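You operate a simulated robot arm through the tools that you are given. There is no shell and no other tool. Be economical: measure what you need, move in short steps, check, and stop when the job is done.

The job below is to be done with a simulated two-armed robot. You get a single attempt, and the scene is never put back.

TASK
Take the white fitting with two black bands and put it on the orange filter with white pleats. Then take the white fitting with two blue bands and leave it on top of the roll of blue tape on the top of the grey ring bench. Then fetch the low white reducer with a blue band over a black band and set it on the top of the grey check bench. Do these in the order given. Set down upright: white fitting with two black bands, white fitting with two blue bands, low white reducer with a blue band over a black ba.

Only the result counts: the job must be done as asked and must still hold three seconds after the hand-in. Knocking over, shifting, dropping, spilling or breaking anything else fails it.

THE ROBOT
Two 7-joint arms with two-finger parallel grippers on one trunk, on a base that drives. Base frame: it is fixed to the floor where the robot stands at the start and does not move with it; the origin is under the middle of the robot, x ahead of it, y to its left, z up; the surface under the hand at the start is at about z = 805. Readings come in mm, rad, newtons and seconds.
The left shoulder is at the start at [70, 134, 1151], the right one opposite. With the tool pointing down near the work surface each hand reaches from about 100 to 640 mm from the robot's upright axis, wherever it stands, measured 20 degrees to its own side. Places, roughly: low white reducer with a blue band (6x7x8 cm) [600, 500, 400]; orange filter with white pleats [-500, -3000, 750]; roll of blue tape [-250, -2250, 750]; top of the grey check bench [2500, -800, 800]; white fitting with two black bands (5x6x9 cm) [500, 0, 800]; white fitting with two blue bands (6x7x9 cm) [300, -200, 800]. Payload 1.57 kg a hand.
The tool frame of a hand sits at the grasp point between the pads (the TCP): z along the fingers, y along the line on which they close. The tips reach 30 mm beyond it. Largest opening 80 mm; finger width 17, thickness 12; the body of the gripper, 40 by 82 mm, starts 80 mm behind the TCP.
Orientation is that of the tool frame in the base frame, as a unit quaternion [x, y, z, w]. With the fingers straight down and closing along the base's y, the tool's x points along the base's -x, its y along +y and its z along -z.

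THE INTERFACE
- The arms move only by the tool step_arm. It takes "left_motion", "right_motion" or both (then of equal length, played together; a hand with none holds still); each is a list of rows, each an object (a shift or turn left out is 0, a gripper value left out holds the last) with "travel": the shift along the tool's x, y, z in units of 40 mm (1.0 is 40 mm), a list of three; "angular": the turn, a rotation vector about the tool's x, y, z in units of 4 degrees (1.0 is 4 degrees), a list of three; "jaw": the gripper command, from -1 (fully open) to 1 (shut), values between in proportion. In form: [{"travel": [x, y, z], "angular": [ax, ay, az], "jaw": jaw}, ...]. A call has 1 to 12 rows; each row shifts and turns the commanded pose from where the row before left it, along the tool's axes as they then stand. A call with a number of a shift or a turn outside -1 to 1 is refused whole. Rows are played at 5 a second. More than 50 mm and 0.15 rad between two rows, or a gripper value outside its range, and nothing of the call is played. A pose out of reach is approached as far as the arm can. The call stops where the force on the tool passes 40 N (or 10 N more than at its start, if that is more) or the arm is blocked; 0.2 s more then pass. Each finger travels about 153 mm/s and halts on what it meets, pressing with about 43 N; the grip force reading is that of the motor and also rises with nothing between the fingers. The clock runs only during rows and for 0.2 s after the last one: add rows that do not move to give the fingers time. It gives the time, the measured TCP pose, the force on the tool (base axes), the opening and the grip force at its end, in the units of the frame above (readings bear some noise), with the torque about the TCP (base axes, N m) and any sound that the robot's microphone picked up.
- Cameras (640 x 400 px; columns grow to the right, rows downward): "scene" is now at [127, 8.2, 1355.8]; the picture's right is [0.08, -1.00, 0.00], its down [-0.78, -0.07, -0.63] and it looks along [0.62, 0.05, -0.78] (base axes); focal length 271 px, centre (320, 200). "left" rides on the left gripper at [72, 7, -122] in its tool frame; the picture's right is [-0.09, 1.00, 0.00], its down [-0.84, -0.08, -0.54] and it looks along [-0.54, -0.05, 0.84] (tool axes); focal length 238 px, centre (320, 200). "right" rides on the right gripper at [72, -7, -122] in its tool frame; the picture's right is [0.09, 1.00, 0.00], its down [-0.84, 0.08, -0.54] and it looks along [-0.54, 0.05, 0.84] (tool axes); focal length 238 px, centre (320, 200). There is no depth. A picture from a camera that has moved, and an enlarged one, comes with that camera's place and axes in the base frame and with its lens.
- snapshot(camera): a new picture of that camera. The clock stands still meanwhile.
- lift_body(by): slides the trunk up (or, below 0, down) by that many mm; the arms and the scene camera ride with it, the base frame stays. It gives what a move gives, with no picture.
- base_move(legs): drives the robot by 1 to 6 legs, each [ahead, left, turn to the left] in mm, mm and rad, along the robot's own axes; the way and the turn of a leg run together, so that a leg with both is an arc; at most 1500 mm and 3.142 rad a leg. The arms and the cameras ride along, it lands a little off, and it stops where it bumps. It gives what a move gives.
- head_to(pan, tilt): turns the head with the scene camera to pan (to the left, within 1.501 rad either way) and tilt (down, from -0.506 to 1.204), counted from straight ahead of the robot. It gives what a move gives.
- enlarge(camera, box): a new picture of the part [left, top, right, bottom] of that camera's present view, enlarged. The clock stands still meanwhile.
- finish_job(): hands the job in; it is judged then, once.

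Work in short steps. Places have to be worked out from the pictures, the camera data and where the tool is seen: move nearer, look again, correct. Check each grasp and each placing, and mend what went wrong. You have 165 turns and 122 pictures in all, those below and enlarged ones among them. Open the grippers and draw the arms clear of the work before you hand the job in, unless the task says otherwise; then end with one line.

The tools are called after "Call:" by a JSON object that holds its "op" and its "data". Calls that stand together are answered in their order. step_arm: Moves the arms, as the interface text tells. Its arguments: {"type":"object","properties":{"left_motion":{"type":"array"},"right_motion":{"type":"array"}},"required":[]} The other tools are called the same way: lift_body (by) slides the trunk up or down; base_move (legs) drives the base; head_to (pan, tilt) turns the head that bears the scene camera; snapshot (camera) takes a picture; enlarge (camera, box) takes an enlarged picture of a part of a camera's view; finish_job () hands the job in.

At the start:

```text
time: 0.0
left_position: [464.7, 274.3, 1029.1]
left_tcp_rot: [0.001, 1.0, -0.001, 0.0]
left_ft_force: [-0.4, -0.2, 0.5]
left_moment: [0.0, -0.01, 0.02]
left_width: 80.0
left_gripper_force: 0.2
right_position: [424.6, -144.7, 1021.1]
right_tcp_rot: [0.0, 1.0, 0.001, 0.0]
right_ft_force: [0.1, -0.3, 0.0]
right_moment: [0.01, 0.01, 0.01]
right_width: 80.0
right_gripper_force: 0.1
trunk travel left (down, up): [-725.0, 215.0]
robot x, y, heading: [0.7, -0.4, 0.003]
head pan, tilt: [0.084, 0.894]
```

scene: 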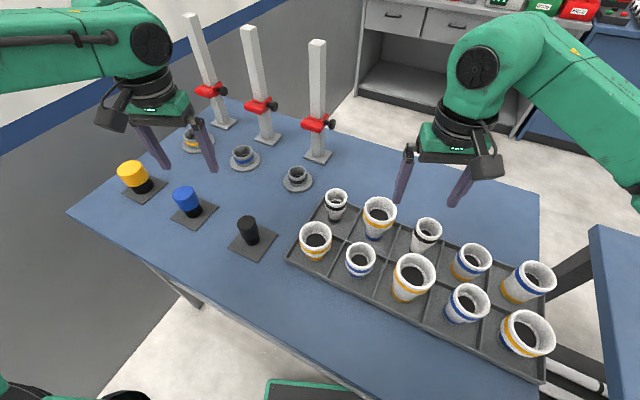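
right: 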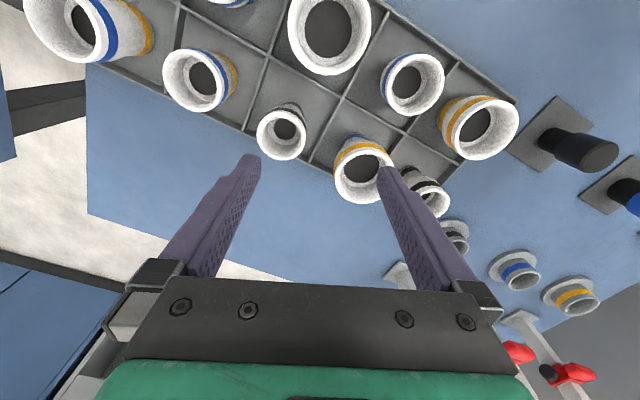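
left: 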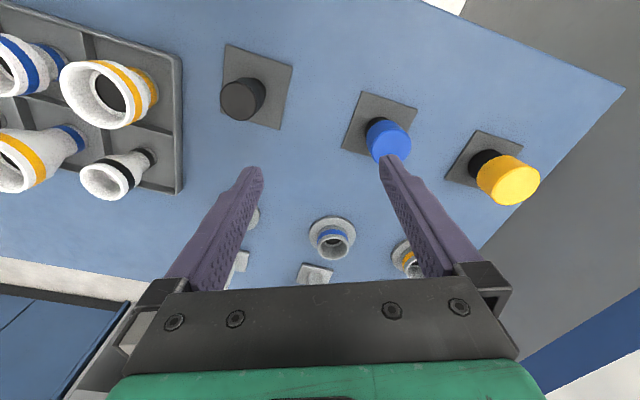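

I start by enlarging the tray to identify the band colours on the fittings.

Call:
{"op": "enlarge", "data": {"camera": "scene", "box": [280, 170, 560, 370]}}

Call:
{"op": "enlarge", "data": {"camera": "right", "box": [20, 0, 520, 240]}}

```text
2.00 times, centred on (420, 270) of scene
camera zoom: at [127.0, 8.2, 1355.8], right [0.08, -1.0, 0.0], down [-0.78, -0.07, -0.63], along [0.62, 0.05, -0.78], focal length 542 px, centre (120, 60)
```

zoom: 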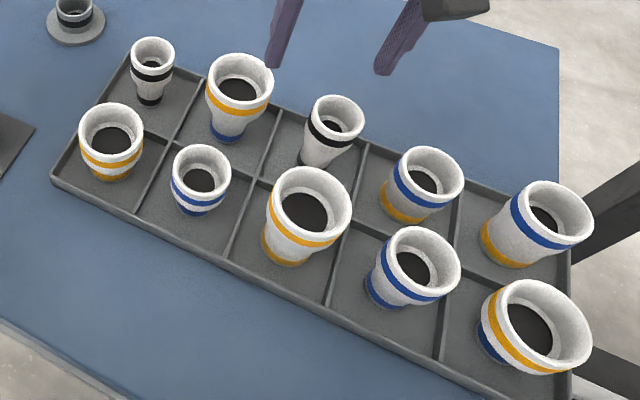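

```text
1.28 times, centred on (270, 120) of right
camera zoom: at [353.4, -150.4, 1142.2], right [-0.09, 1.0, 0.0], down [0.84, 0.08, 0.54], along [0.54, 0.05, -0.84], focal length 305 px, centre (384, 302)
```

zoom: 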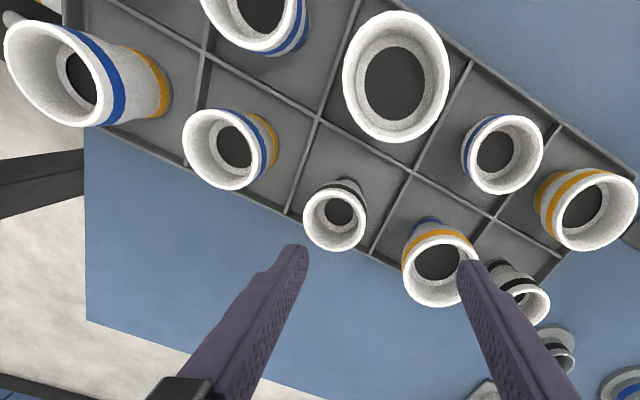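

The fitting with two black bands seems to be far row col 1 (~[520,0]), and the two-blue one near row col 4 (~[310,-245]). I check the bands in the left camera and look to the right for the other benches.

Call:
{"op": "enlarge", "data": {"camera": "left", "box": [0, 20, 200, 220]}}

Call:
{"op": "head_to", "data": {"pan": -1.4, "tilt": 0.35}}

Call:
{"op": "snapshot", "data": {"camera": "scene"}}

Call:
{"op": "head_to", "data": {"pan": -0.4, "tilt": 0.3}}

Call:
{"op": "snapshot", "data": {"camera": "scene"}}

Call:
{"op": "head_to", "data": {"pan": 0.8, "tilt": 0.6}}

Call:
{"op": "snapshot", "data": {"camera": "scene"}}

```text
2.00 times, centred on (100, 120) of left
camera zoom: at [392.2, 281.6, 1150.3], right [0.09, 1.0, 0.0], down [0.84, -0.08, 0.54], along [0.54, -0.05, -0.84], focal length 477 px, centre (760, 360)
```

zoom: 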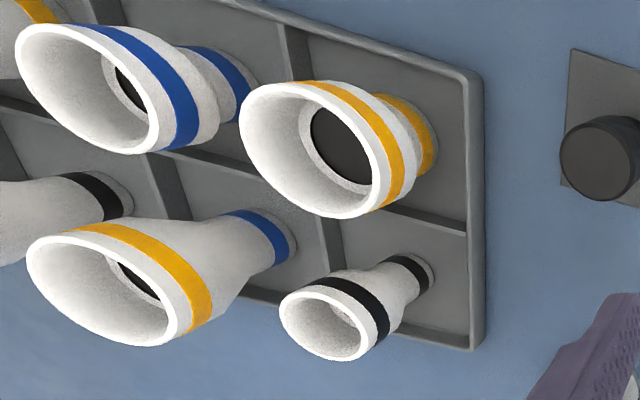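

```text
time: 1.6
left_position: [464.7, 275.3, 1028.2]
left_tcp_rot: [0.0, 1.0, 0.0, 0.0]
left_ft_force: [0.4, 0.5, 0.1]
left_moment: [-0.01, 0.01, 0.0]
left_width: 80.0
left_gripper_force: 0.0
right_position: [425.1, -145.5, 1020.0]
right_tcp_rot: [0.0, 1.0, 0.0, 0.0]
right_ft_force: [-0.1, -0.2, 0.0]
right_moment: [-0.02, 0.01, 0.01]
right_width: 80.0
right_gripper_force: 0.1
trunk travel left (down, up): [-725.0, 215.0]
robot x, y, heading: [1.3, -1.8, -0.002]
head pan, tilt: [-1.4, 0.351]
```

```text
115 pictures are left
camera scene: at [67.3, -89.9, 1402.7], right [-0.99, -0.17, 0.0], down [-0.06, 0.34, -0.94], along [0.16, -0.93, -0.34], focal length 271 px, centre (320, 200)
```

scene: 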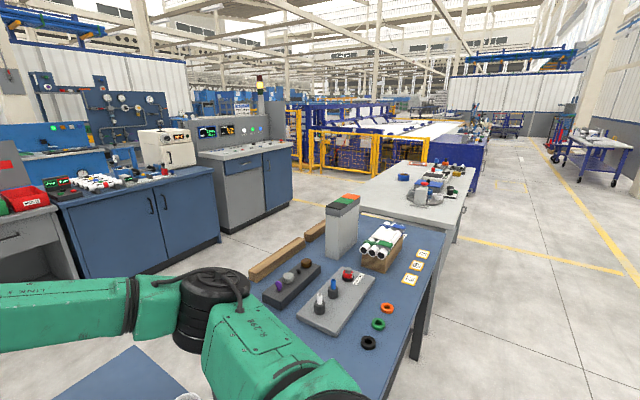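

```text
time: 2.9
left_position: [463.7, 275.1, 1028.7]
left_tcp_rot: [-0.001, 1.0, 0.0, 0.0]
left_ft_force: [0.1, 0.4, -0.3]
left_moment: [0.0, 0.0, 0.0]
left_width: 79.8
left_gripper_force: 0.1
right_position: [425.1, -143.8, 1021.1]
right_tcp_rot: [0.0, 1.0, 0.0, -0.001]
right_ft_force: [0.5, -1.4, -0.5]
right_moment: [0.01, 0.01, -0.01]
right_width: 79.8
right_gripper_force: 0.1
trunk travel left (down, up): [-725.0, 215.0]
robot x, y, heading: [-3.1, -4.6, -0.001]
head pan, tilt: [-0.4, 0.3]
```

```text
114 pictures are left
camera scene: at [137.3, -34.6, 1407.5], right [-0.39, -0.92, 0.0], down [-0.27, 0.12, -0.96], along [0.88, -0.37, -0.3], focal length 271 px, centre (320, 200)
```

scene: 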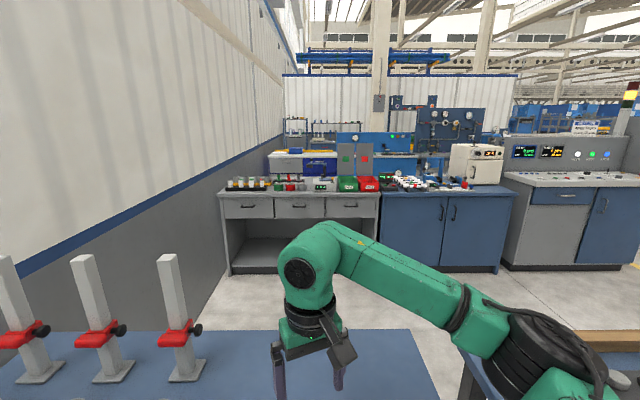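

```text
time: 4.3
left_position: [463.6, 275.5, 1028.0]
left_tcp_rot: [-0.001, 1.0, 0.0, 0.0]
left_ft_force: [-0.3, -0.4, -0.5]
left_moment: [0.02, 0.03, -0.02]
left_width: 80.0
left_gripper_force: 0.1
right_position: [425.1, -145.3, 1019.5]
right_tcp_rot: [-0.001, 1.0, 0.0, 0.0]
right_ft_force: [-0.2, 0.2, -0.4]
right_moment: [-0.01, 0.01, 0.02]
right_width: 80.0
right_gripper_force: 0.1
trunk travel left (down, up): [-725.0, 215.0]
robot x, y, heading: [1.5, -0.5, 0.001]
head pan, tilt: [0.799, 0.6]
```

```text
113 pictures are left
camera scene: at [113.0, 65.1, 1380.0], right [0.72, -0.7, 0.0], down [-0.39, -0.4, -0.83], along [0.58, 0.59, -0.56], focal length 271 px, centre (320, 200)
```

scene: 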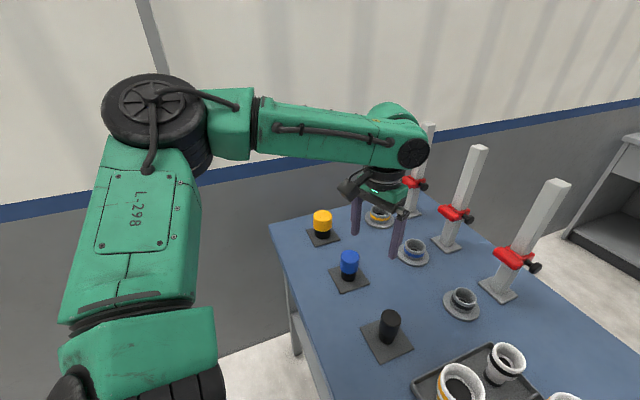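

The far row col 1 fitting has two black bands, with its rim centre at about [505,2,893]. I move the right hand above it, turned about 26° so the fingers pass diagonally between the neighbours.

Call:
{"op": "step_arm", "data": {"right_motion": [{"travel": [-0.5, 0.92, 0]}, {"travel": [-0.5, 0.92, 0]}, {"travel": [-0.5, 0.92, 0]}, {"travel": [-0.5, 0.92, 0]}, {"angular": [0, 0, -0.93]}, {"angular": [0, 0, -0.93]}, {"angular": [0, 0, -0.93]}, {"angular": [0, 0, -0.93]}, {"angular": [0, 0, -0.93]}, {"angular": [0, 0, -0.93]}, {"angular": [0, 0, -0.93]}]}}

Call:
{"op": "snapshot", "data": {"camera": "right"}}

```text
time: 6.7
left_position: [464.5, 273.9, 1028.6]
left_tcp_rot: [0.001, 1.0, 0.0, 0.0]
left_ft_force: [0.3, 1.1, 0.4]
left_moment: [-0.01, -0.03, 0.02]
left_width: 80.1
left_gripper_force: 0.1
right_position: [505.9, 2.9, 1020.9]
right_tcp_rot: [-0.226, 0.974, 0.001, 0.001]
right_ft_force: [-0.2, 0.3, -0.8]
right_moment: [-0.02, 0.01, -0.01]
right_width: 80.2
right_gripper_force: 0.0
trunk travel left (down, up): [-725.0, 215.0]
robot x, y, heading: [4.3, 0.7, -0.004]
head pan, tilt: [0.799, 0.6]
```

```text
112 pictures are left
camera right: at [443.9, -33.9, 1142.2], right [-0.52, 0.85, 0.0], down [0.72, 0.44, 0.54], along [0.46, 0.28, -0.84], focal length 238 px, centre (320, 200)
```

right: 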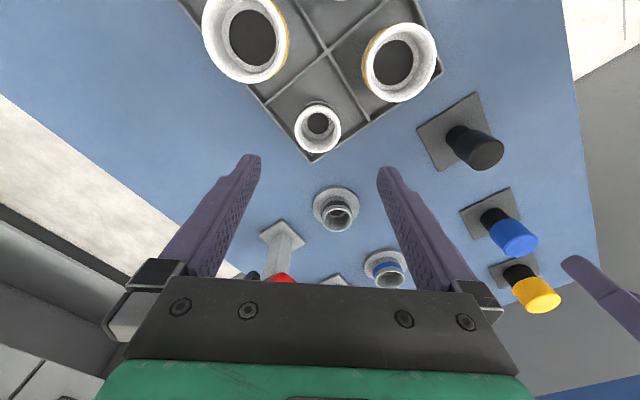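

The rim projects to about [505,-1,893], matching the TCP within a few mm. I descend partway and check again.

Call:
{"op": "step_arm", "data": {"right_motion": [{"travel": [0, -0.06, 0.8]}, {"travel": [0, 0, 0.8]}, {"travel": [0, 0, 0.5]}, {}]}}

Call:
{"op": "snapshot", "data": {"camera": "right"}}

Call:
{"op": "snapshot", "data": {"camera": "left"}}

```text
time: 7.7
left_position: [464.8, 274.3, 1028.1]
left_tcp_rot: [0.0, 1.0, 0.0, 0.0]
left_ft_force: [-0.5, 1.1, -0.8]
left_moment: [0.01, -0.03, -0.02]
left_width: 80.0
left_gripper_force: 0.0
right_position: [506.3, -0.2, 936.6]
right_tcp_rot: [-0.225, 0.974, 0.0, 0.0]
right_ft_force: [-0.8, 0.1, 0.1]
right_moment: [0.0, 0.01, -0.01]
right_width: 80.0
right_gripper_force: 0.1
trunk travel left (down, up): [-725.0, 215.0]
robot x, y, heading: [-1.0, -0.2, 0.001]
head pan, tilt: [0.799, 0.6]
```

```text
111 pictures are left
camera right: at [443.9, -35.9, 1059.2], right [-0.52, 0.85, 0.0], down [0.72, 0.44, 0.54], along [0.46, 0.28, -0.84], focal length 238 px, centre (320, 200)
```

right: 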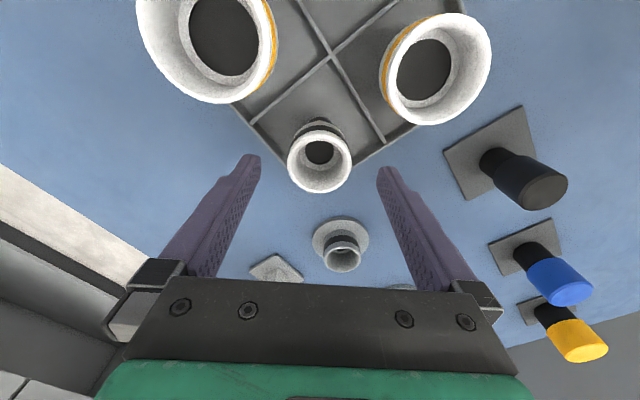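

```text
110 pictures are left
camera left: at [392.2, 281.7, 1150.3], right [0.09, 1.0, 0.0], down [0.84, -0.08, 0.54], along [0.54, -0.05, -0.84], focal length 238 px, centre (320, 200)
```

left: 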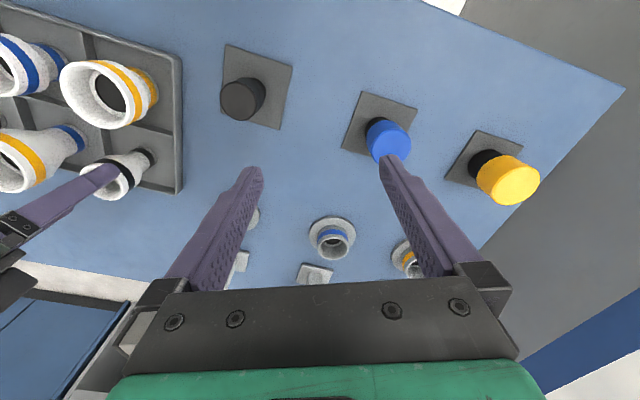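

The estimate holds: rim at [505,1,893], centred between the fingers. I go down to TCP z≈873 and close.

Call:
{"op": "step_arm", "data": {"right_motion": [{"travel": [0, 0, 0.8]}, {"travel": [0, 0, 0.8]}, {}, {"jaw": -0.2}, {"jaw": 0.4}, {"jaw": 1}, {"jaw": 1}]}}

Call:
{"op": "snapshot", "data": {"camera": "right"}}

```text
time: 9.3
left_position: [464.5, 274.4, 1027.8]
left_tcp_rot: [0.0, 1.0, 0.0, 0.0]
left_ft_force: [-0.1, 0.7, -0.2]
left_moment: [-0.01, 0.0, 0.02]
left_width: 79.8
left_gripper_force: 0.1
right_position: [506.3, -2.7, 873.8]
right_tcp_rot: [-0.225, 0.974, 0.0, 0.0]
right_ft_force: [-0.5, 0.0, 0.0]
right_moment: [0.04, -0.01, -0.01]
right_width: 49.0
right_gripper_force: 42.3
trunk travel left (down, up): [-725.0, 215.0]
robot x, y, heading: [1.2, 3.1, 0.005]
head pan, tilt: [0.799, 0.6]
```

```text
109 pictures are left
camera right: at [444.3, -38.3, 996.2], right [-0.52, 0.85, 0.0], down [0.72, 0.44, 0.54], along [0.46, 0.28, -0.84], focal length 238 px, centre (320, 200)
```

right: 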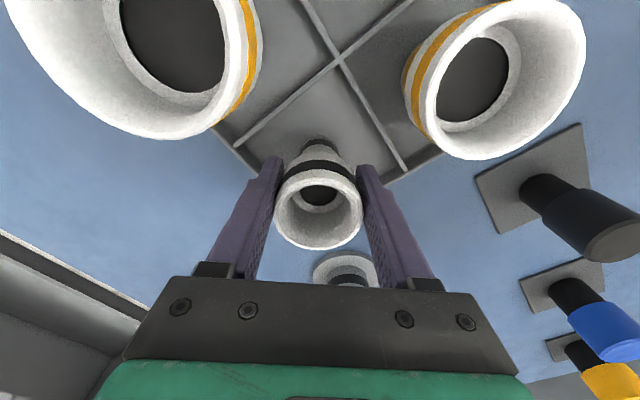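

Gripped at 49 mm. Lift 160 mm and verify.

Call:
{"op": "step_arm", "data": {"right_motion": [{"travel": [0, 0, -0.5]}, {"travel": [0, 0, -0.9]}, {"travel": [0, 0, -0.9]}, {"travel": [0, 0, -0.9]}, {"travel": [0, 0, -0.9]}, {}]}}

Call:
{"op": "snapshot", "data": {"camera": "right"}}

Call:
{"op": "snapshot", "data": {"camera": "left"}}

```text
time: 10.7
left_position: [465.0, 274.2, 1028.5]
left_tcp_rot: [0.0, 1.0, 0.0, 0.0]
left_ft_force: [0.5, -0.2, -0.1]
left_moment: [-0.01, 0.02, 0.02]
left_width: 80.0
left_gripper_force: 0.0
right_position: [507.7, -0.2, 1037.2]
right_tcp_rot: [-0.226, 0.974, 0.0, -0.001]
right_ft_force: [0.1, -0.6, -0.6]
right_moment: [-0.02, 0.03, -0.01]
right_width: 48.7
right_gripper_force: 43.2
trunk travel left (down, up): [-725.0, 215.0]
robot x, y, heading: [1.3, -1.5, 0.003]
head pan, tilt: [0.799, 0.6]
```

```text
108 pictures are left
camera right: at [446.1, -36.2, 1158.7], right [-0.52, 0.85, 0.0], down [0.72, 0.44, 0.54], along [0.46, 0.28, -0.84], focal length 238 px, centre (320, 200)
```

right: 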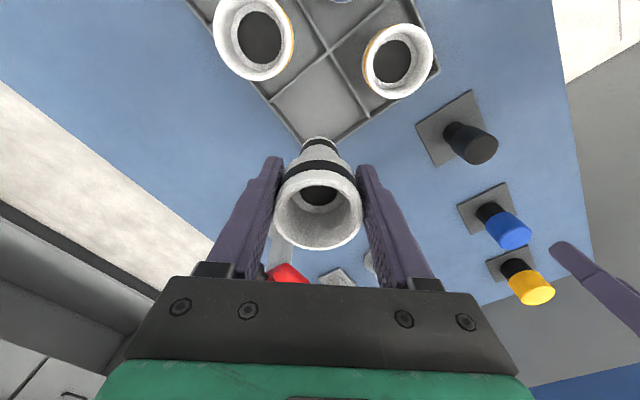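

```text
107 pictures are left
camera left: at [392.7, 281.5, 1150.1], right [0.09, 1.0, 0.0], down [0.84, -0.08, 0.54], along [0.54, -0.05, -0.84], focal length 238 px, centre (320, 200)
```

left: 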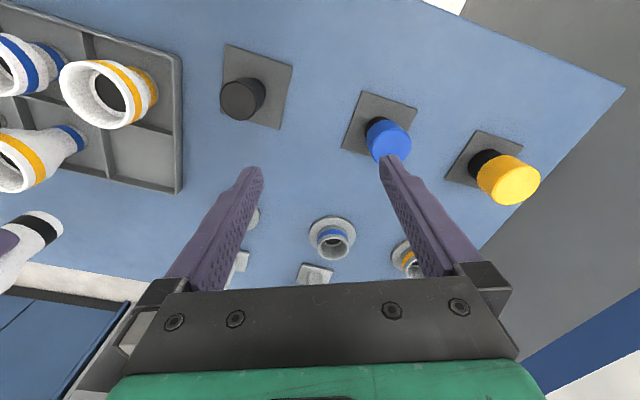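

Held fine. I tuck both hands in and look again toward the ring bench enlarged.

Call:
{"op": "step_arm", "data": {"left_motion": [{"travel": [0.48, 0, 0]}, {"travel": [0.48, 0, 0]}, {"travel": [0.48, 0, 0]}, {"travel": [0.48, 0, 0]}, {"travel": [0.48, 0, 0]}, {"travel": [0.48, 0, 0]}, {"travel": [0.48, 0, 0]}], "right_motion": [{"travel": [0.88, -0.36, 0]}, {"travel": [0.88, -0.36, 0]}, {"travel": [0.88, -0.36, 0]}, {"travel": [0.88, -0.36, 0]}, {"travel": [0.88, -0.36, 0]}, {"travel": [0.88, -0.36, 0]}, {"travel": [0.88, -0.36, 0]}]}}

Call:
{"op": "head_to", "data": {"pan": -1.5, "tilt": 0.3}}

Call:
{"op": "enlarge", "data": {"camera": "scene", "box": [200, 100, 520, 300]}}

Call:
{"op": "snapshot", "data": {"camera": "scene"}}

```text
time: 12.3
left_position: [329.1, 273.4, 1028.9]
left_tcp_rot: [0.0, 1.0, 0.001, 0.001]
left_ft_force: [0.0, -0.3, -0.6]
left_moment: [-0.02, -0.01, 0.03]
left_width: 80.1
left_gripper_force: 0.0
right_position: [329.9, -199.3, 1038.4]
right_tcp_rot: [-0.226, 0.974, 0.0, 0.001]
right_ft_force: [-0.6, 0.2, -0.5]
right_moment: [-0.01, -0.02, 0.0]
right_width: 48.9
right_gripper_force: 42.9
trunk travel left (down, up): [-725.0, 215.0]
robot x, y, heading: [-2.6, -3.1, 0.002]
head pan, tilt: [0.799, 0.6]
```

```text
time: 14.4
left_position: [330.8, 273.5, 1027.5]
left_tcp_rot: [0.0, 1.0, 0.001, 0.001]
left_ft_force: [-0.3, -0.8, -0.4]
left_moment: [-0.02, 0.0, -0.03]
left_width: 80.0
left_gripper_force: 0.1
right_position: [330.7, -197.8, 1038.5]
right_tcp_rot: [-0.225, 0.974, 0.0, 0.0]
right_ft_force: [0.0, 0.4, -1.8]
right_moment: [-0.02, 0.02, -0.01]
right_width: 48.8
right_gripper_force: 43.2
trunk travel left (down, up): [-725.0, 215.0]
robot x, y, heading: [-1.3, 1.1, 0.003]
head pan, tilt: [-1.499, 0.3]
```

```text
2.00 times, centred on (360, 200) of scene
camera zoom: at [58.1, -91.4, 1407.5], right [-1.0, -0.07, 0.0], down [-0.02, 0.3, -0.96], along [0.07, -0.95, -0.3], focal length 542 px, centre (240, 200)
```

zoom: 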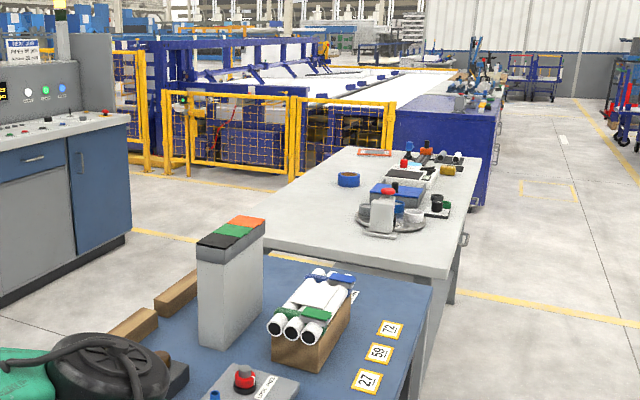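

```text
105 pictures are left
camera scene: at [58.1, -91.4, 1407.5], right [-1.0, -0.07, 0.0], down [-0.02, 0.3, -0.96], along [0.07, -0.95, -0.3], focal length 271 px, centre (320, 200)
```

scene: 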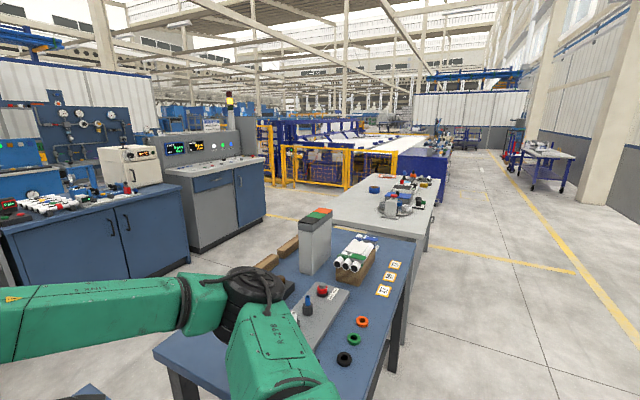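

Map so far: the ring bench runs from about (-400..230, -1600) to (-1050..-330, -3150). The orange filter lies near its far +x corner and the blue tape on its +x half. I must go round behind the robot, so I back off and turn to look.

Call:
{"op": "base_move", "data": {"legs": [[-600, 0, 0], [0, 0, -1.4]]}}

Call:
{"op": "head_to", "data": {"pan": -0.4, "tilt": 0.3}}

Call:
{"op": "snapshot", "data": {"camera": "scene"}}

```text
time: 21.1
left_position: [-256.9, -263.6, 1027.8]
left_tcp_rot: [0.627, 0.779, 0.001, 0.0]
left_ft_force: [0.4, -0.8, -0.5]
left_moment: [-0.01, 0.0, -0.03]
left_width: 80.1
left_gripper_force: 0.1
right_position: [-718.2, -364.4, 1038.4]
right_tcp_rot: [0.434, 0.901, 0.0, -0.001]
right_ft_force: [-0.2, -0.2, -0.5]
right_moment: [0.02, 0.0, -0.01]
right_width: 48.5
right_gripper_force: 43.1
trunk travel left (down, up): [-725.0, 215.0]
robot x, y, heading: [-597.3, 0.2, -1.361]
head pan, tilt: [-1.499, 0.3]
```

```text
time: 22.4
left_position: [-257.3, -263.1, 1028.1]
left_tcp_rot: [0.627, 0.779, 0.0, 0.0]
left_ft_force: [0.2, -0.2, -0.4]
left_moment: [-0.01, -0.01, -0.01]
left_width: 80.1
left_gripper_force: 0.0
right_position: [-717.7, -362.7, 1036.5]
right_tcp_rot: [0.434, 0.901, 0.0, 0.001]
right_ft_force: [0.2, -0.7, -1.0]
right_moment: [-0.01, -0.01, -0.02]
right_width: 48.4
right_gripper_force: 43.0
trunk travel left (down, up): [-725.0, 215.0]
robot x, y, heading: [-594.7, 0.3, -1.36]
head pan, tilt: [-0.4, 0.3]
```

```text
104 pictures are left
camera scene: at [-600.4, -137.3, 1407.5], right [-0.98, 0.18, 0.0], down [0.05, 0.29, -0.96], along [-0.17, -0.94, -0.3], focal length 271 px, centre (320, 200)
```

scene: 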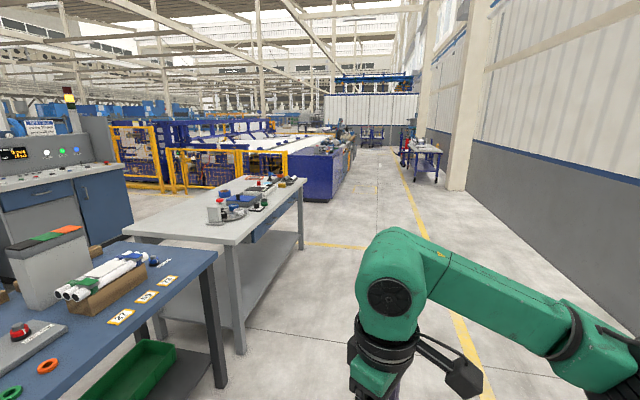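

Floor is clear along the bench's −x side. I turn parallel to it and drive past its far end.

Call:
{"op": "base_move", "data": {"legs": [[0, 0, -0.59], [1500, 0, 0], [1500, 0, 0], [750, 0, 0]]}}

Call:
{"op": "head_to", "data": {"pan": 1.2, "tilt": 0.4}}

Call:
{"op": "snapshot", "data": {"camera": "scene"}}

```text
time: 42.4
left_position: [-1852.6, -3939.0, 1027.3]
left_tcp_rot: [0.82, 0.572, 0.0, 0.0]
left_ft_force: [0.6, 0.2, -0.4]
left_moment: [-0.01, 0.0, 0.02]
left_width: 79.8
left_gripper_force: 0.0
right_position: [-2295.6, -3774.5, 1038.8]
right_tcp_rot: [0.671, 0.741, 0.0, 0.0]
right_ft_force: [0.3, 0.2, -1.3]
right_moment: [-0.01, -0.03, 0.03]
right_width: 48.0
right_gripper_force: 42.6
trunk travel left (down, up): [-725.0, 215.0]
robot x, y, heading: [-1990.7, -3531.8, -1.921]
head pan, tilt: [-0.4, 0.3]
```

```text
time: 44.0
left_position: [-1853.1, -3939.2, 1027.7]
left_tcp_rot: [0.821, 0.571, -0.001, 0.001]
left_ft_force: [0.1, -0.9, 0.5]
left_moment: [0.0, -0.01, -0.01]
left_width: 80.0
left_gripper_force: 0.1
right_position: [-2295.3, -3774.3, 1037.9]
right_tcp_rot: [0.671, 0.741, 0.0, 0.0]
right_ft_force: [0.3, 0.2, -1.0]
right_moment: [0.05, -0.03, -0.01]
right_width: 48.0
right_gripper_force: 42.6
trunk travel left (down, up): [-725.0, 215.0]
robot x, y, heading: [-1997.5, -3533.2, -1.928]
head pan, tilt: [1.201, 0.4]
```

```text
103 pictures are left
camera scene: at [-1941.3, -3640.3, 1398.2], right [-0.66, -0.75, 0.0], down [-0.29, 0.26, -0.92], along [0.69, -0.61, -0.39], focal length 271 px, centre (320, 200)
```

scene: 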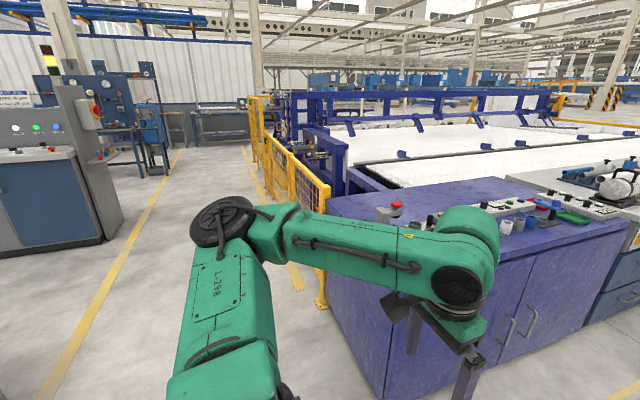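

Gap between bench end and the purple cabinet is about 1.2 m. I turn here to face back along the bench, so that I can strafe right in front of its end.

Call:
{"op": "base_move", "data": {"legs": [[0, 0, 3.13]]}}

Call:
{"op": "head_to", "data": {"pan": -0.7, "tilt": 0.5}}

Call:
{"op": "snapshot", "data": {"camera": "scene"}}

```text
time: 51.7
left_position: [-2116.5, -3121.8, 1027.9]
left_tcp_rot: [-0.553, 0.833, 0.0, -0.001]
left_ft_force: [0.0, -0.9, 0.4]
left_moment: [-0.01, -0.01, -0.01]
left_width: 80.3
left_gripper_force: 0.1
right_position: [-1681.9, -3304.8, 1037.9]
right_tcp_rot: [0.726, -0.688, 0.0, 0.0]
right_ft_force: [0.1, 0.7, -0.4]
right_moment: [0.0, 0.01, 0.02]
right_width: 47.7
right_gripper_force: 42.9
trunk travel left (down, up): [-725.0, 215.0]
robot x, y, heading: [-1992.1, -3531.3, 1.169]
head pan, tilt: [1.201, 0.4]
```

```text
time: 53.6
left_position: [-2116.6, -3121.1, 1027.2]
left_tcp_rot: [-0.553, 0.833, 0.0, 0.0]
left_ft_force: [0.3, -1.1, 0.3]
left_moment: [-0.02, -0.02, 0.03]
left_width: 80.2
left_gripper_force: 0.0
right_position: [-1682.5, -3306.1, 1038.4]
right_tcp_rot: [0.726, -0.688, 0.0, 0.001]
right_ft_force: [-0.1, 0.7, -1.4]
right_moment: [-0.05, -0.01, 0.06]
right_width: 47.8
right_gripper_force: 42.5
trunk travel left (down, up): [-725.0, 215.0]
robot x, y, heading: [-1996.3, -3532.7, 1.17]
head pan, tilt: [-0.7, 0.499]
```

```text
102 pictures are left
camera scene: at [-1892.4, -3444.1, 1389.1], right [0.45, -0.89, 0.0], down [-0.43, -0.22, -0.88], along [0.78, 0.4, -0.48], focal length 271 px, centre (320, 200)
```

scene: 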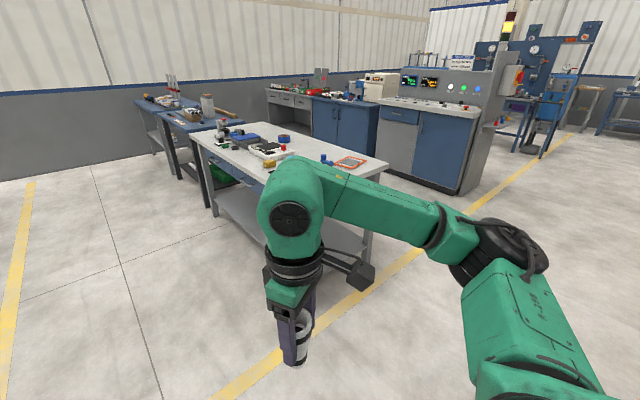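

Strafe right to get in front of the bench end; also check the grip with the wrist camera.

Call:
{"op": "snapshot", "data": {"camera": "right"}}

Call:
{"op": "base_move", "data": {"legs": [[0, -1000, 0.03]]}}

Call:
{"op": "head_to", "data": {"pan": -0.2, "tilt": 0.6}}

Call:
{"op": "snapshot", "data": {"camera": "scene"}}

```text
101 pictures are left
camera right: at [-1672.3, -3376.0, 1159.2], right [-0.99, -0.15, 0.0], down [-0.12, 0.83, 0.54], along [-0.08, 0.54, -0.84], focal length 238 px, centre (320, 200)
```

right: 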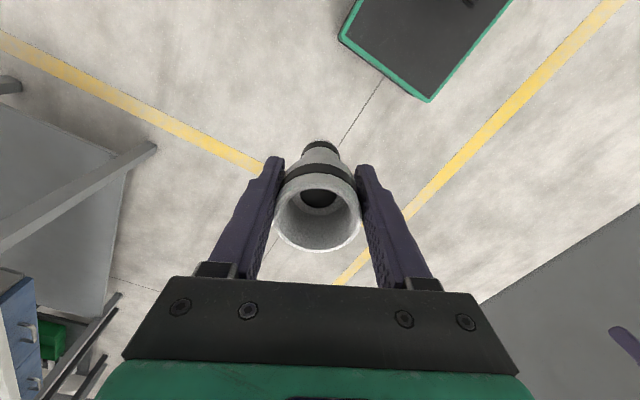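

```text
time: 58.6
left_position: [-1227.5, -3490.0, 1027.0]
left_tcp_rot: [-0.566, 0.824, 0.0, 0.0]
left_ft_force: [0.2, -0.5, 0.5]
left_moment: [0.02, 0.02, -0.01]
left_width: 80.0
left_gripper_force: 0.0
right_position: [-785.5, -3659.5, 1037.4]
right_tcp_rot: [0.737, -0.676, 0.0, 0.0]
right_ft_force: [-0.8, -0.4, -1.3]
right_moment: [-0.02, -0.02, 0.0]
right_width: 47.5
right_gripper_force: 42.9
trunk travel left (down, up): [-725.0, 215.0]
robot x, y, heading: [-1091.1, -3899.6, 1.204]
head pan, tilt: [-0.7, 0.499]
```

```text
time: 59.6
left_position: [-1226.9, -3491.5, 1026.9]
left_tcp_rot: [-0.566, 0.824, 0.0, 0.0]
left_ft_force: [0.5, 0.4, 0.8]
left_moment: [-0.02, 0.0, -0.01]
left_width: 79.7
left_gripper_force: 0.1
right_position: [-786.1, -3659.7, 1038.8]
right_tcp_rot: [0.737, -0.676, 0.001, 0.0]
right_ft_force: [-0.5, 0.6, -0.5]
right_moment: [-0.04, -0.01, -0.01]
right_width: 47.3
right_gripper_force: 42.7
trunk travel left (down, up): [-725.0, 215.0]
robot x, y, heading: [-1090.7, -3900.8, 1.207]
head pan, tilt: [-0.201, 0.6]
```

```text
100 pictures are left
camera scene: at [-1023.6, -3774.8, 1380.0], right [0.84, -0.54, 0.0], down [-0.3, -0.48, -0.83], along [0.44, 0.7, -0.56], focal length 271 px, centre (320, 200)
```

scene: 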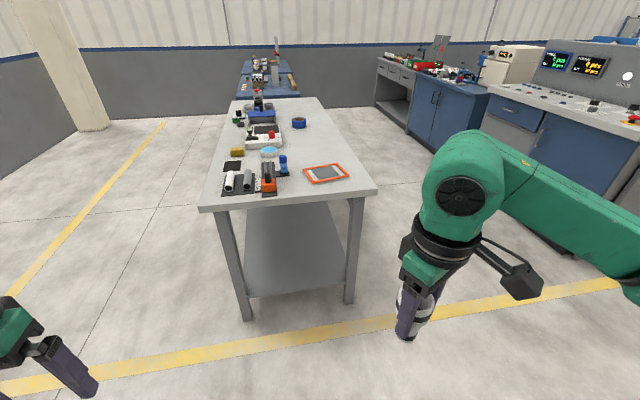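

The filter (orange frame) lies about 1260 mm ahead and 270 right of the robot, 170 mm in from the bench end. I drive closer: 650 ahead, 120 right.

Call:
{"op": "base_move", "data": {"legs": [[650, -120, 0]]}}

Call:
{"op": "head_to", "data": {"pan": -0.1, "tilt": 0.95}}

Call:
{"op": "snapshot", "data": {"camera": "scene"}}

Call:
{"op": "snapshot", "data": {"camera": "right"}}

```text
time: 63.1
left_position: [-887.2, -2955.7, 1028.7]
left_tcp_rot: [-0.564, 0.826, 0.001, 0.0]
left_ft_force: [-0.3, -0.3, 0.4]
left_moment: [0.01, -0.03, -0.01]
left_width: 80.1
left_gripper_force: 0.0
right_position: [-447.1, -3127.5, 1038.4]
right_tcp_rot: [0.736, -0.677, 0.0, 0.001]
right_ft_force: [0.5, -0.2, -1.1]
right_moment: [-0.01, 0.0, 0.02]
right_width: 47.5
right_gripper_force: 43.2
trunk travel left (down, up): [-725.0, 215.0]
robot x, y, heading: [-752.1, -3359.3, 1.203]
head pan, tilt: [-0.201, 0.6]
```

```text
time: 63.9
left_position: [-886.4, -2955.7, 1027.0]
left_tcp_rot: [-0.565, 0.825, 0.0, 0.001]
left_ft_force: [-1.1, 0.7, 0.7]
left_moment: [0.0, 0.0, -0.03]
left_width: 80.1
left_gripper_force: 0.3
right_position: [-446.5, -3126.1, 1036.6]
right_tcp_rot: [0.736, -0.677, 0.0, 0.0]
right_ft_force: [-0.4, 0.6, -1.4]
right_moment: [0.03, -0.02, 0.01]
right_width: 47.2
right_gripper_force: 43.0
trunk travel left (down, up): [-725.0, 215.0]
robot x, y, heading: [-752.9, -3364.9, 1.201]
head pan, tilt: [-0.099, 0.949]
```

```text
99 pictures are left
camera scene: at [-699.1, -3250.5, 1351.6], right [0.89, -0.45, 0.0], down [-0.37, -0.72, -0.58], along [0.26, 0.52, -0.81], focal length 271 px, centre (320, 200)
```

scene: 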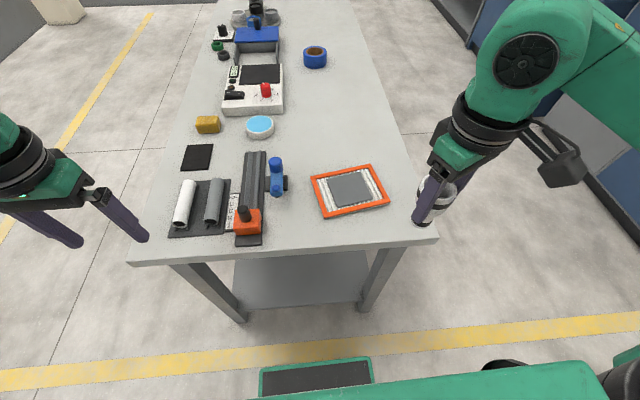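

```text
98 pictures are left
camera right: at [-434.3, -3197.3, 1159.1], right [-0.98, -0.17, 0.0], down [-0.15, 0.83, 0.54], along [-0.09, 0.53, -0.84], focal length 238 px, centre (320, 200)
```

right: 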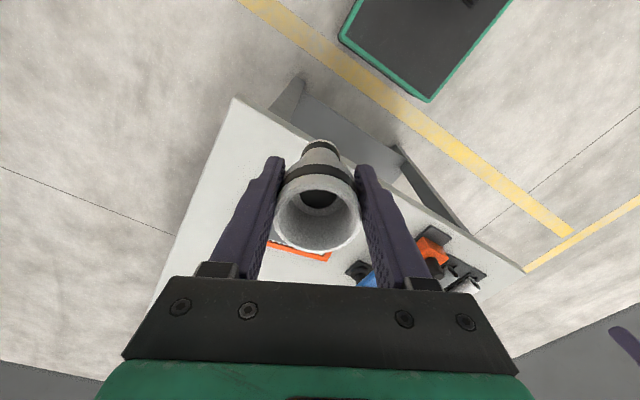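

The filter is centred near [-424,-2878]. I drive 120 mm nearer, then re-measure it enlarged.

Call:
{"op": "base_move", "data": {"legs": [[120, 0, 0]]}}

Call:
{"op": "head_to", "data": {"pan": -0.2, "tilt": 1.0}}

Call:
{"op": "enlarge", "data": {"camera": "scene", "box": [240, 120, 480, 270]}}

```text
time: 65.2
left_position: [-842.8, -2846.2, 1028.2]
left_tcp_rot: [-0.564, 0.826, 0.0, 0.001]
left_ft_force: [0.6, 0.1, 0.0]
left_moment: [0.02, 0.01, 0.0]
left_width: 80.2
left_gripper_force: 0.1
right_position: [-402.7, -3017.4, 1038.5]
right_tcp_rot: [0.736, -0.677, 0.0, 0.0]
right_ft_force: [-0.1, 0.4, -1.2]
right_moment: [0.01, -0.01, -0.03]
right_width: 47.1
right_gripper_force: 42.7
trunk travel left (down, up): [-725.0, 215.0]
robot x, y, heading: [-706.1, -3255.1, 1.197]
head pan, tilt: [-0.099, 0.949]
```

```text
time: 65.8
left_position: [-843.3, -2843.5, 1027.2]
left_tcp_rot: [-0.564, 0.826, 0.0, 0.0]
left_ft_force: [0.4, -0.5, -0.3]
left_moment: [-0.05, -0.05, -0.02]
left_width: 80.2
left_gripper_force: 0.0
right_position: [-403.2, -3016.5, 1039.1]
right_tcp_rot: [0.737, -0.676, 0.0, -0.001]
right_ft_force: [0.0, 0.5, -0.5]
right_moment: [-0.03, -0.02, 0.01]
right_width: 47.2
right_gripper_force: 42.7
trunk travel left (down, up): [-725.0, 215.0]
robot x, y, heading: [-710.0, -3255.6, 1.197]
head pan, tilt: [-0.201, 1.0]
```

```text
2.67 times, centred on (360, 195) of scene
camera zoom: at [-651.0, -3145.4, 1347.9], right [0.84, -0.54, 0.0], down [-0.46, -0.71, -0.54], along [0.29, 0.45, -0.84], focal length 723 px, centre (213, 213)
```

zoom: 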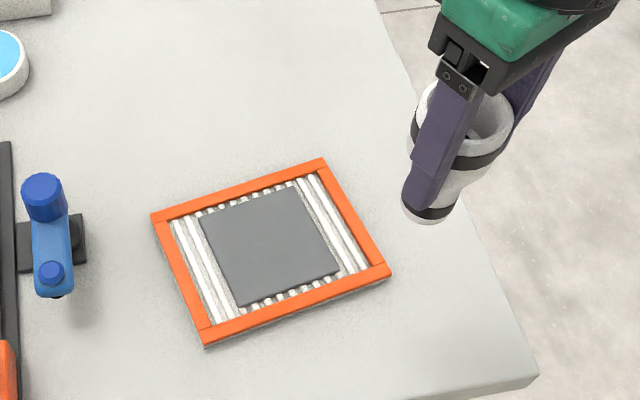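

Filter's centre is near [-425,-2891]. I move the hand over it and lower to z≈900.

Call:
{"op": "step_arm", "data": {"right_motion": [{"travel": [-0.79, 0.07, 0]}, {"travel": [-0.79, 0.07, 0]}, {"travel": [-0.79, 0.07, 0]}, {"travel": [-0.79, 0.07, 0]}, {"travel": [0, 0, 0.9]}, {"travel": [0, 0, 0.9]}, {"travel": [0, 0, 0.9]}, {"travel": [0, 0, 0.8]}, {}]}}

Call:
{"op": "enlarge", "data": {"camera": "scene", "box": [240, 120, 480, 270]}}

Call:
{"op": "snapshot", "data": {"camera": "right"}}

```text
time: 67.8
left_position: [-843.5, -2846.3, 1027.9]
left_tcp_rot: [-0.565, 0.825, 0.0, 0.0]
left_ft_force: [-0.3, 0.0, -0.9]
left_moment: [0.03, -0.02, -0.01]
left_width: 80.0
left_gripper_force: 0.0
right_position: [-424.6, -2890.6, 898.2]
right_tcp_rot: [0.736, -0.677, -0.001, 0.0]
right_ft_force: [0.1, 0.3, -1.2]
right_moment: [-0.02, -0.01, -0.02]
right_width: 46.9
right_gripper_force: 42.9
trunk travel left (down, up): [-725.0, 215.0]
robot x, y, heading: [-705.0, -3255.4, 1.199]
head pan, tilt: [-0.201, 1.0]
```

```text
2.67 times, centred on (360, 195) of scene
camera zoom: at [-651.6, -3146.1, 1348.0], right [0.84, -0.54, 0.0], down [-0.46, -0.71, -0.54], along [0.29, 0.45, -0.84], focal length 723 px, centre (213, 213)
```

zoom: 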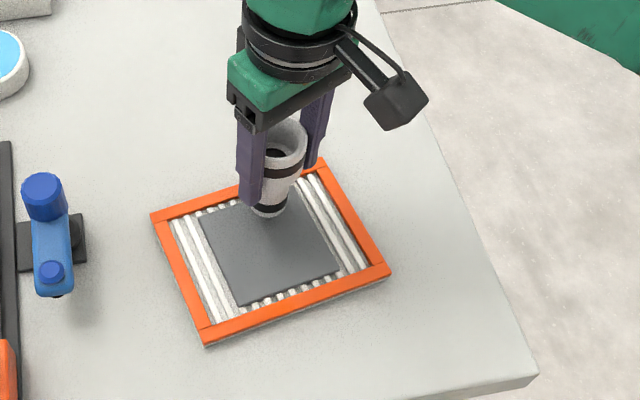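

```text
95 pictures are left
camera right: at [-412.7, -2961.1, 1019.1], right [-0.98, -0.17, 0.0], down [-0.15, 0.83, 0.54], along [-0.09, 0.53, -0.84], focal length 238 px, centre (320, 200)
```

right: 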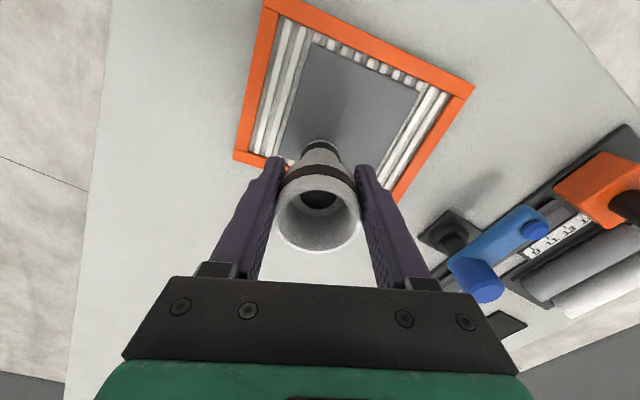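

Aligned over the grey centre. I lower slowly toward contact (expected at TCP ≈ 832).

Call:
{"op": "step_arm", "data": {"right_motion": [{"travel": [0, 0, 0.5]}, {"travel": [0, 0, 0.5]}, {"travel": [0, 0, 0.25]}, {"travel": [0, 0, 0.1]}, {"travel": [0, 0, 0.1]}, {}]}}

Call:
{"op": "enlarge", "data": {"camera": "scene", "box": [280, 120, 400, 195]}}

```text
time: 68.3
left_position: [-843.2, -2847.5, 1028.3]
left_tcp_rot: [-0.564, 0.826, 0.001, 0.002]
left_ft_force: [-0.2, 0.6, 0.9]
left_moment: [-0.01, 0.01, -0.01]
left_width: 80.3
left_gripper_force: 0.1
right_position: [-426.3, -2888.1, 880.8]
right_tcp_rot: [0.735, -0.677, -0.008, -0.005]
right_ft_force: [-0.4, -4.0, 15.4]
right_moment: [-0.18, -0.05, -0.05]
right_width: 46.9
right_gripper_force: 43.4
trunk travel left (down, up): [-725.0, 215.0]
robot x, y, heading: [-709.3, -3253.4, 1.203]
head pan, tilt: [-0.201, 1.0]
stopped in row 2 (right hand): the force on the tool passed its limit at 60 N (the readings are from after the stop); the commanded pose is now the measured one
```

```text
5.33 times, centred on (340, 158) of scene
camera zoom: at [-652.6, -3148.7, 1348.3], right [0.84, -0.54, 0.0], down [-0.46, -0.71, -0.54], along [0.29, 0.46, -0.84], focal length 1446 px, centre (213, 427)
```

zoom: 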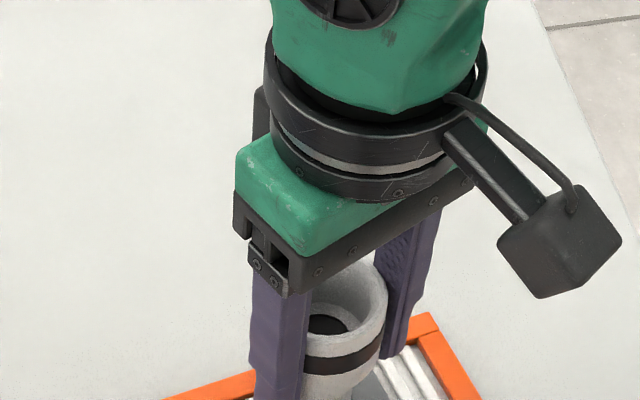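

Contact came early at TCP 880, so the bench surface is about 800 rather than 750. That puts the plate centre near [-443,-2916]. I raise, look, and shift.

Call:
{"op": "step_arm", "data": {"right_motion": [{"travel": [0, 0, -0.5]}, {"travel": [0, 0, -0.5]}, {}]}}

Call:
{"op": "enlarge", "data": {"camera": "scene", "box": [280, 140, 400, 215]}}

Call:
{"op": "snapshot", "data": {"camera": "right"}}

```text
time: 69.1
left_position: [-843.2, -2843.9, 1026.4]
left_tcp_rot: [-0.565, 0.825, 0.001, 0.0]
left_ft_force: [-0.5, -0.1, 1.5]
left_moment: [-0.03, -0.01, 0.02]
left_width: 80.0
left_gripper_force: 0.0
right_position: [-424.4, -2887.8, 917.5]
right_tcp_rot: [0.735, -0.678, -0.006, -0.003]
right_ft_force: [-0.3, -0.4, -0.3]
right_moment: [0.01, 0.02, -0.04]
right_width: 46.8
right_gripper_force: 43.4
trunk travel left (down, up): [-725.0, 215.0]
robot x, y, heading: [-708.6, -3251.2, 1.199]
head pan, tilt: [-0.201, 1.0]
```

```text
5.33 times, centred on (340, 178) of scene
camera zoom: at [-650.8, -3145.3, 1347.9], right [0.84, -0.54, 0.0], down [-0.46, -0.71, -0.54], along [0.29, 0.45, -0.84], focal length 1446 px, centre (213, 320)
```

zoom: 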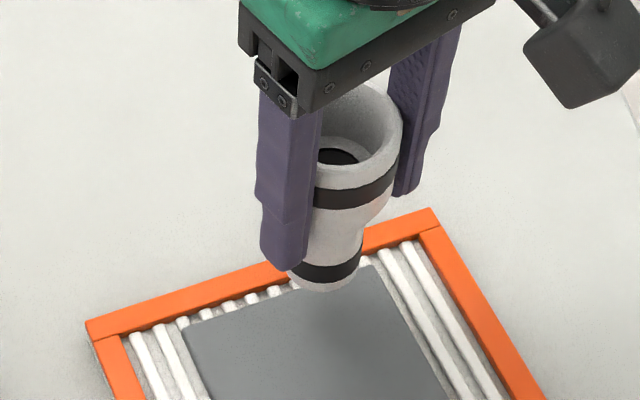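

```text
92 pictures are left
camera right: at [-411.5, -2958.9, 1037.8], right [-0.98, -0.17, 0.0], down [-0.14, 0.82, 0.55], along [-0.1, 0.54, -0.83], focal length 238 px, centre (320, 200)
```

right: 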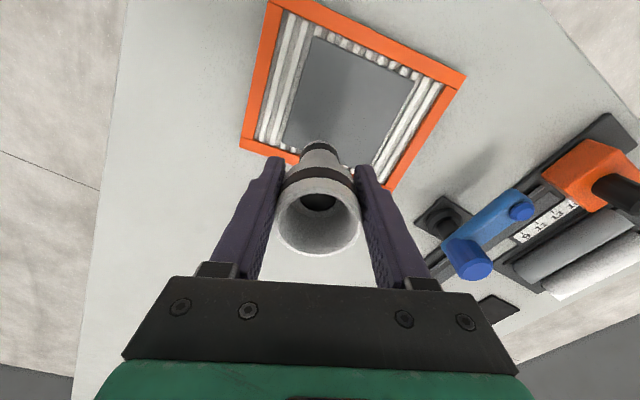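

Plate centre is at [-444,-2911], and the fitting's base at about [-428,-2886]. I shift, lower to just above, then make fine steps.

Call:
{"op": "step_arm", "data": {"right_motion": [{"travel": [0.59, 0.45, 0]}, {"travel": [0, 0, 0.4]}, {"travel": [0, 0, 0.3]}, {}]}}

Call:
{"op": "enlarge", "data": {"camera": "scene", "box": [280, 140, 400, 215]}}

```text
time: 70.1
left_position: [-843.1, -2844.6, 1028.1]
left_tcp_rot: [-0.565, 0.825, 0.0, 0.0]
left_ft_force: [1.1, 1.1, -0.2]
left_moment: [-0.04, -0.02, 0.02]
left_width: 80.1
left_gripper_force: 0.0
right_position: [-440.1, -2912.7, 890.9]
right_tcp_rot: [0.735, -0.678, -0.006, -0.004]
right_ft_force: [-0.1, 1.0, -1.0]
right_moment: [-0.02, -0.02, -0.03]
right_width: 46.9
right_gripper_force: 42.9
trunk travel left (down, up): [-725.0, 215.0]
robot x, y, heading: [-704.9, -3253.0, 1.2]
head pan, tilt: [-0.201, 1.0]
```

```text
5.33 times, centred on (340, 178) of scene
camera zoom: at [-651.4, -3146.5, 1348.0], right [0.84, -0.54, 0.0], down [-0.46, -0.71, -0.54], along [0.29, 0.45, -0.84], focal length 1446 px, centre (213, 320)
```

zoom: 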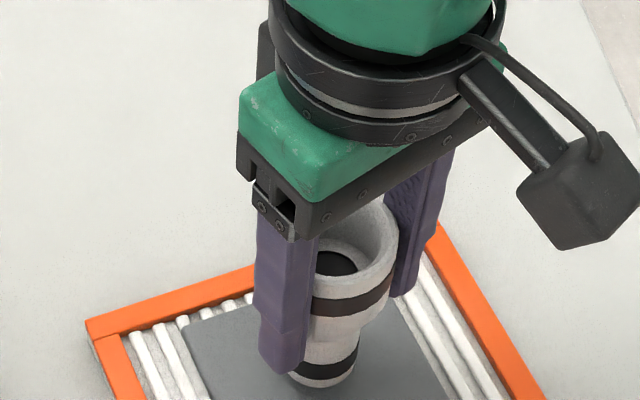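

Over the plate near its centre. Fine steps of 2 mm down until it touches.

Call:
{"op": "step_arm", "data": {"right_motion": [{"travel": [0, 0, 0.05]}, {"travel": [0, 0, 0.05]}, {"travel": [0, 0, 0.05]}, {"travel": [0, 0, 0.05]}, {}]}}

```text
time: 71.3
left_position: [-844.0, -2844.9, 1027.1]
left_tcp_rot: [-0.564, 0.825, 0.0, 0.0]
left_ft_force: [0.3, -0.1, 0.0]
left_moment: [-0.03, 0.01, 0.0]
left_width: 79.8
left_gripper_force: 0.0
right_position: [-441.8, -2912.1, 881.8]
right_tcp_rot: [0.735, -0.678, -0.006, -0.003]
right_ft_force: [0.0, 1.1, -0.8]
right_moment: [0.02, -0.02, 0.0]
right_width: 46.9
right_gripper_force: 42.9
trunk travel left (down, up): [-725.0, 215.0]
robot x, y, heading: [-709.5, -3255.1, 1.194]
head pan, tilt: [-0.201, 1.0]
```

Call:
{"op": "step_arm", "data": {"right_motion": [{"travel": [0, 0, 0.05]}, {"travel": [0, 0, 0.05]}, {}]}}

Call:
{"op": "enlarge", "data": {"camera": "scene", "box": [280, 160, 400, 235]}}

```text
time: 72.1
left_position: [-843.5, -2846.2, 1028.0]
left_tcp_rot: [-0.564, 0.826, 0.0, 0.001]
left_ft_force: [0.1, -1.0, -0.4]
left_moment: [-0.04, -0.02, 0.01]
left_width: 80.2
left_gripper_force: 0.1
right_position: [-441.0, -2912.6, 880.3]
right_tcp_rot: [0.735, -0.678, -0.007, -0.007]
right_ft_force: [3.3, 1.6, 24.8]
right_moment: [0.26, -0.35, -0.08]
right_width: 46.8
right_gripper_force: 42.8
trunk travel left (down, up): [-725.0, 215.0]
robot x, y, heading: [-708.0, -3254.5, 1.201]
head pan, tilt: [-0.201, 1.0]
```

```text
5.33 times, centred on (340, 198) of scene
camera zoom: at [-652.6, -3148.8, 1348.6], right [0.84, -0.54, 0.0], down [-0.46, -0.71, -0.54], along [0.29, 0.46, -0.84], focal length 1446 px, centre (213, 213)
```

zoom: 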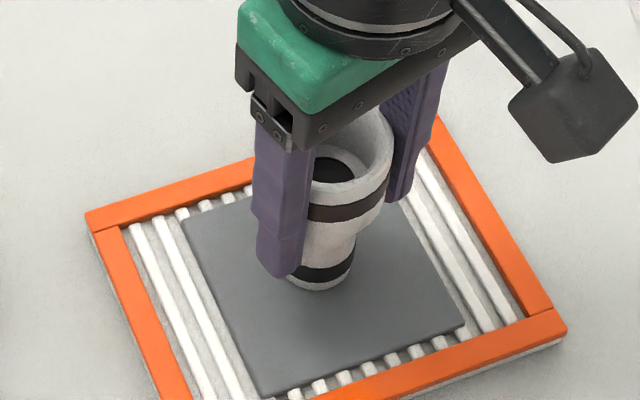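

Contact (25 N), standing on the plate. I relieve 2 mm, open gradually, and wait.

Call:
{"op": "step_arm", "data": {"right_motion": [{"travel": [0, 0, -0.04]}, {"jaw": 0.1}, {"jaw": -0.2}, {"jaw": -0.6}, {"jaw": -1}, {}]}}

Call:
{"op": "enlarge", "data": {"camera": "scene", "box": [280, 140, 400, 215]}}

```text
time: 73.5
left_position: [-843.0, -2844.4, 1026.5]
left_tcp_rot: [-0.564, 0.826, 0.0, 0.0]
left_ft_force: [0.2, 0.9, 0.5]
left_moment: [0.02, -0.02, 0.02]
left_width: 80.2
left_gripper_force: 0.1
right_position: [-441.0, -2912.6, 878.1]
right_tcp_rot: [0.736, -0.677, -0.006, -0.003]
right_ft_force: [-0.1, -0.1, -0.1]
right_moment: [0.03, -0.02, 0.02]
right_width: 80.0
right_gripper_force: 0.0
trunk travel left (down, up): [-725.0, 215.0]
robot x, y, heading: [-707.6, -3254.9, 1.196]
head pan, tilt: [-0.201, 1.0]
```

```text
5.33 times, centred on (340, 178) of scene
camera zoom: at [-651.3, -3146.2, 1348.0], right [0.84, -0.54, 0.0], down [-0.46, -0.71, -0.54], along [0.29, 0.45, -0.84], focal length 1446 px, centre (213, 320)
```

zoom: 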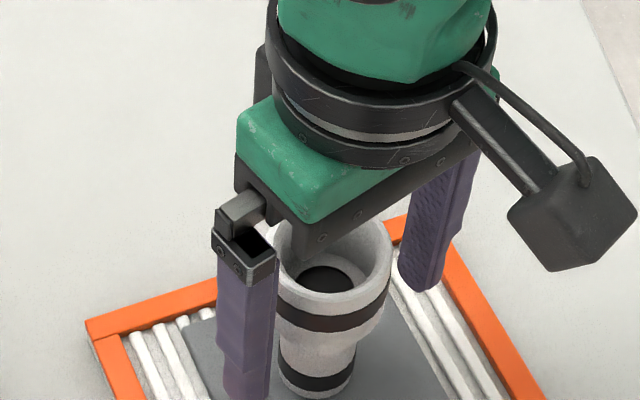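

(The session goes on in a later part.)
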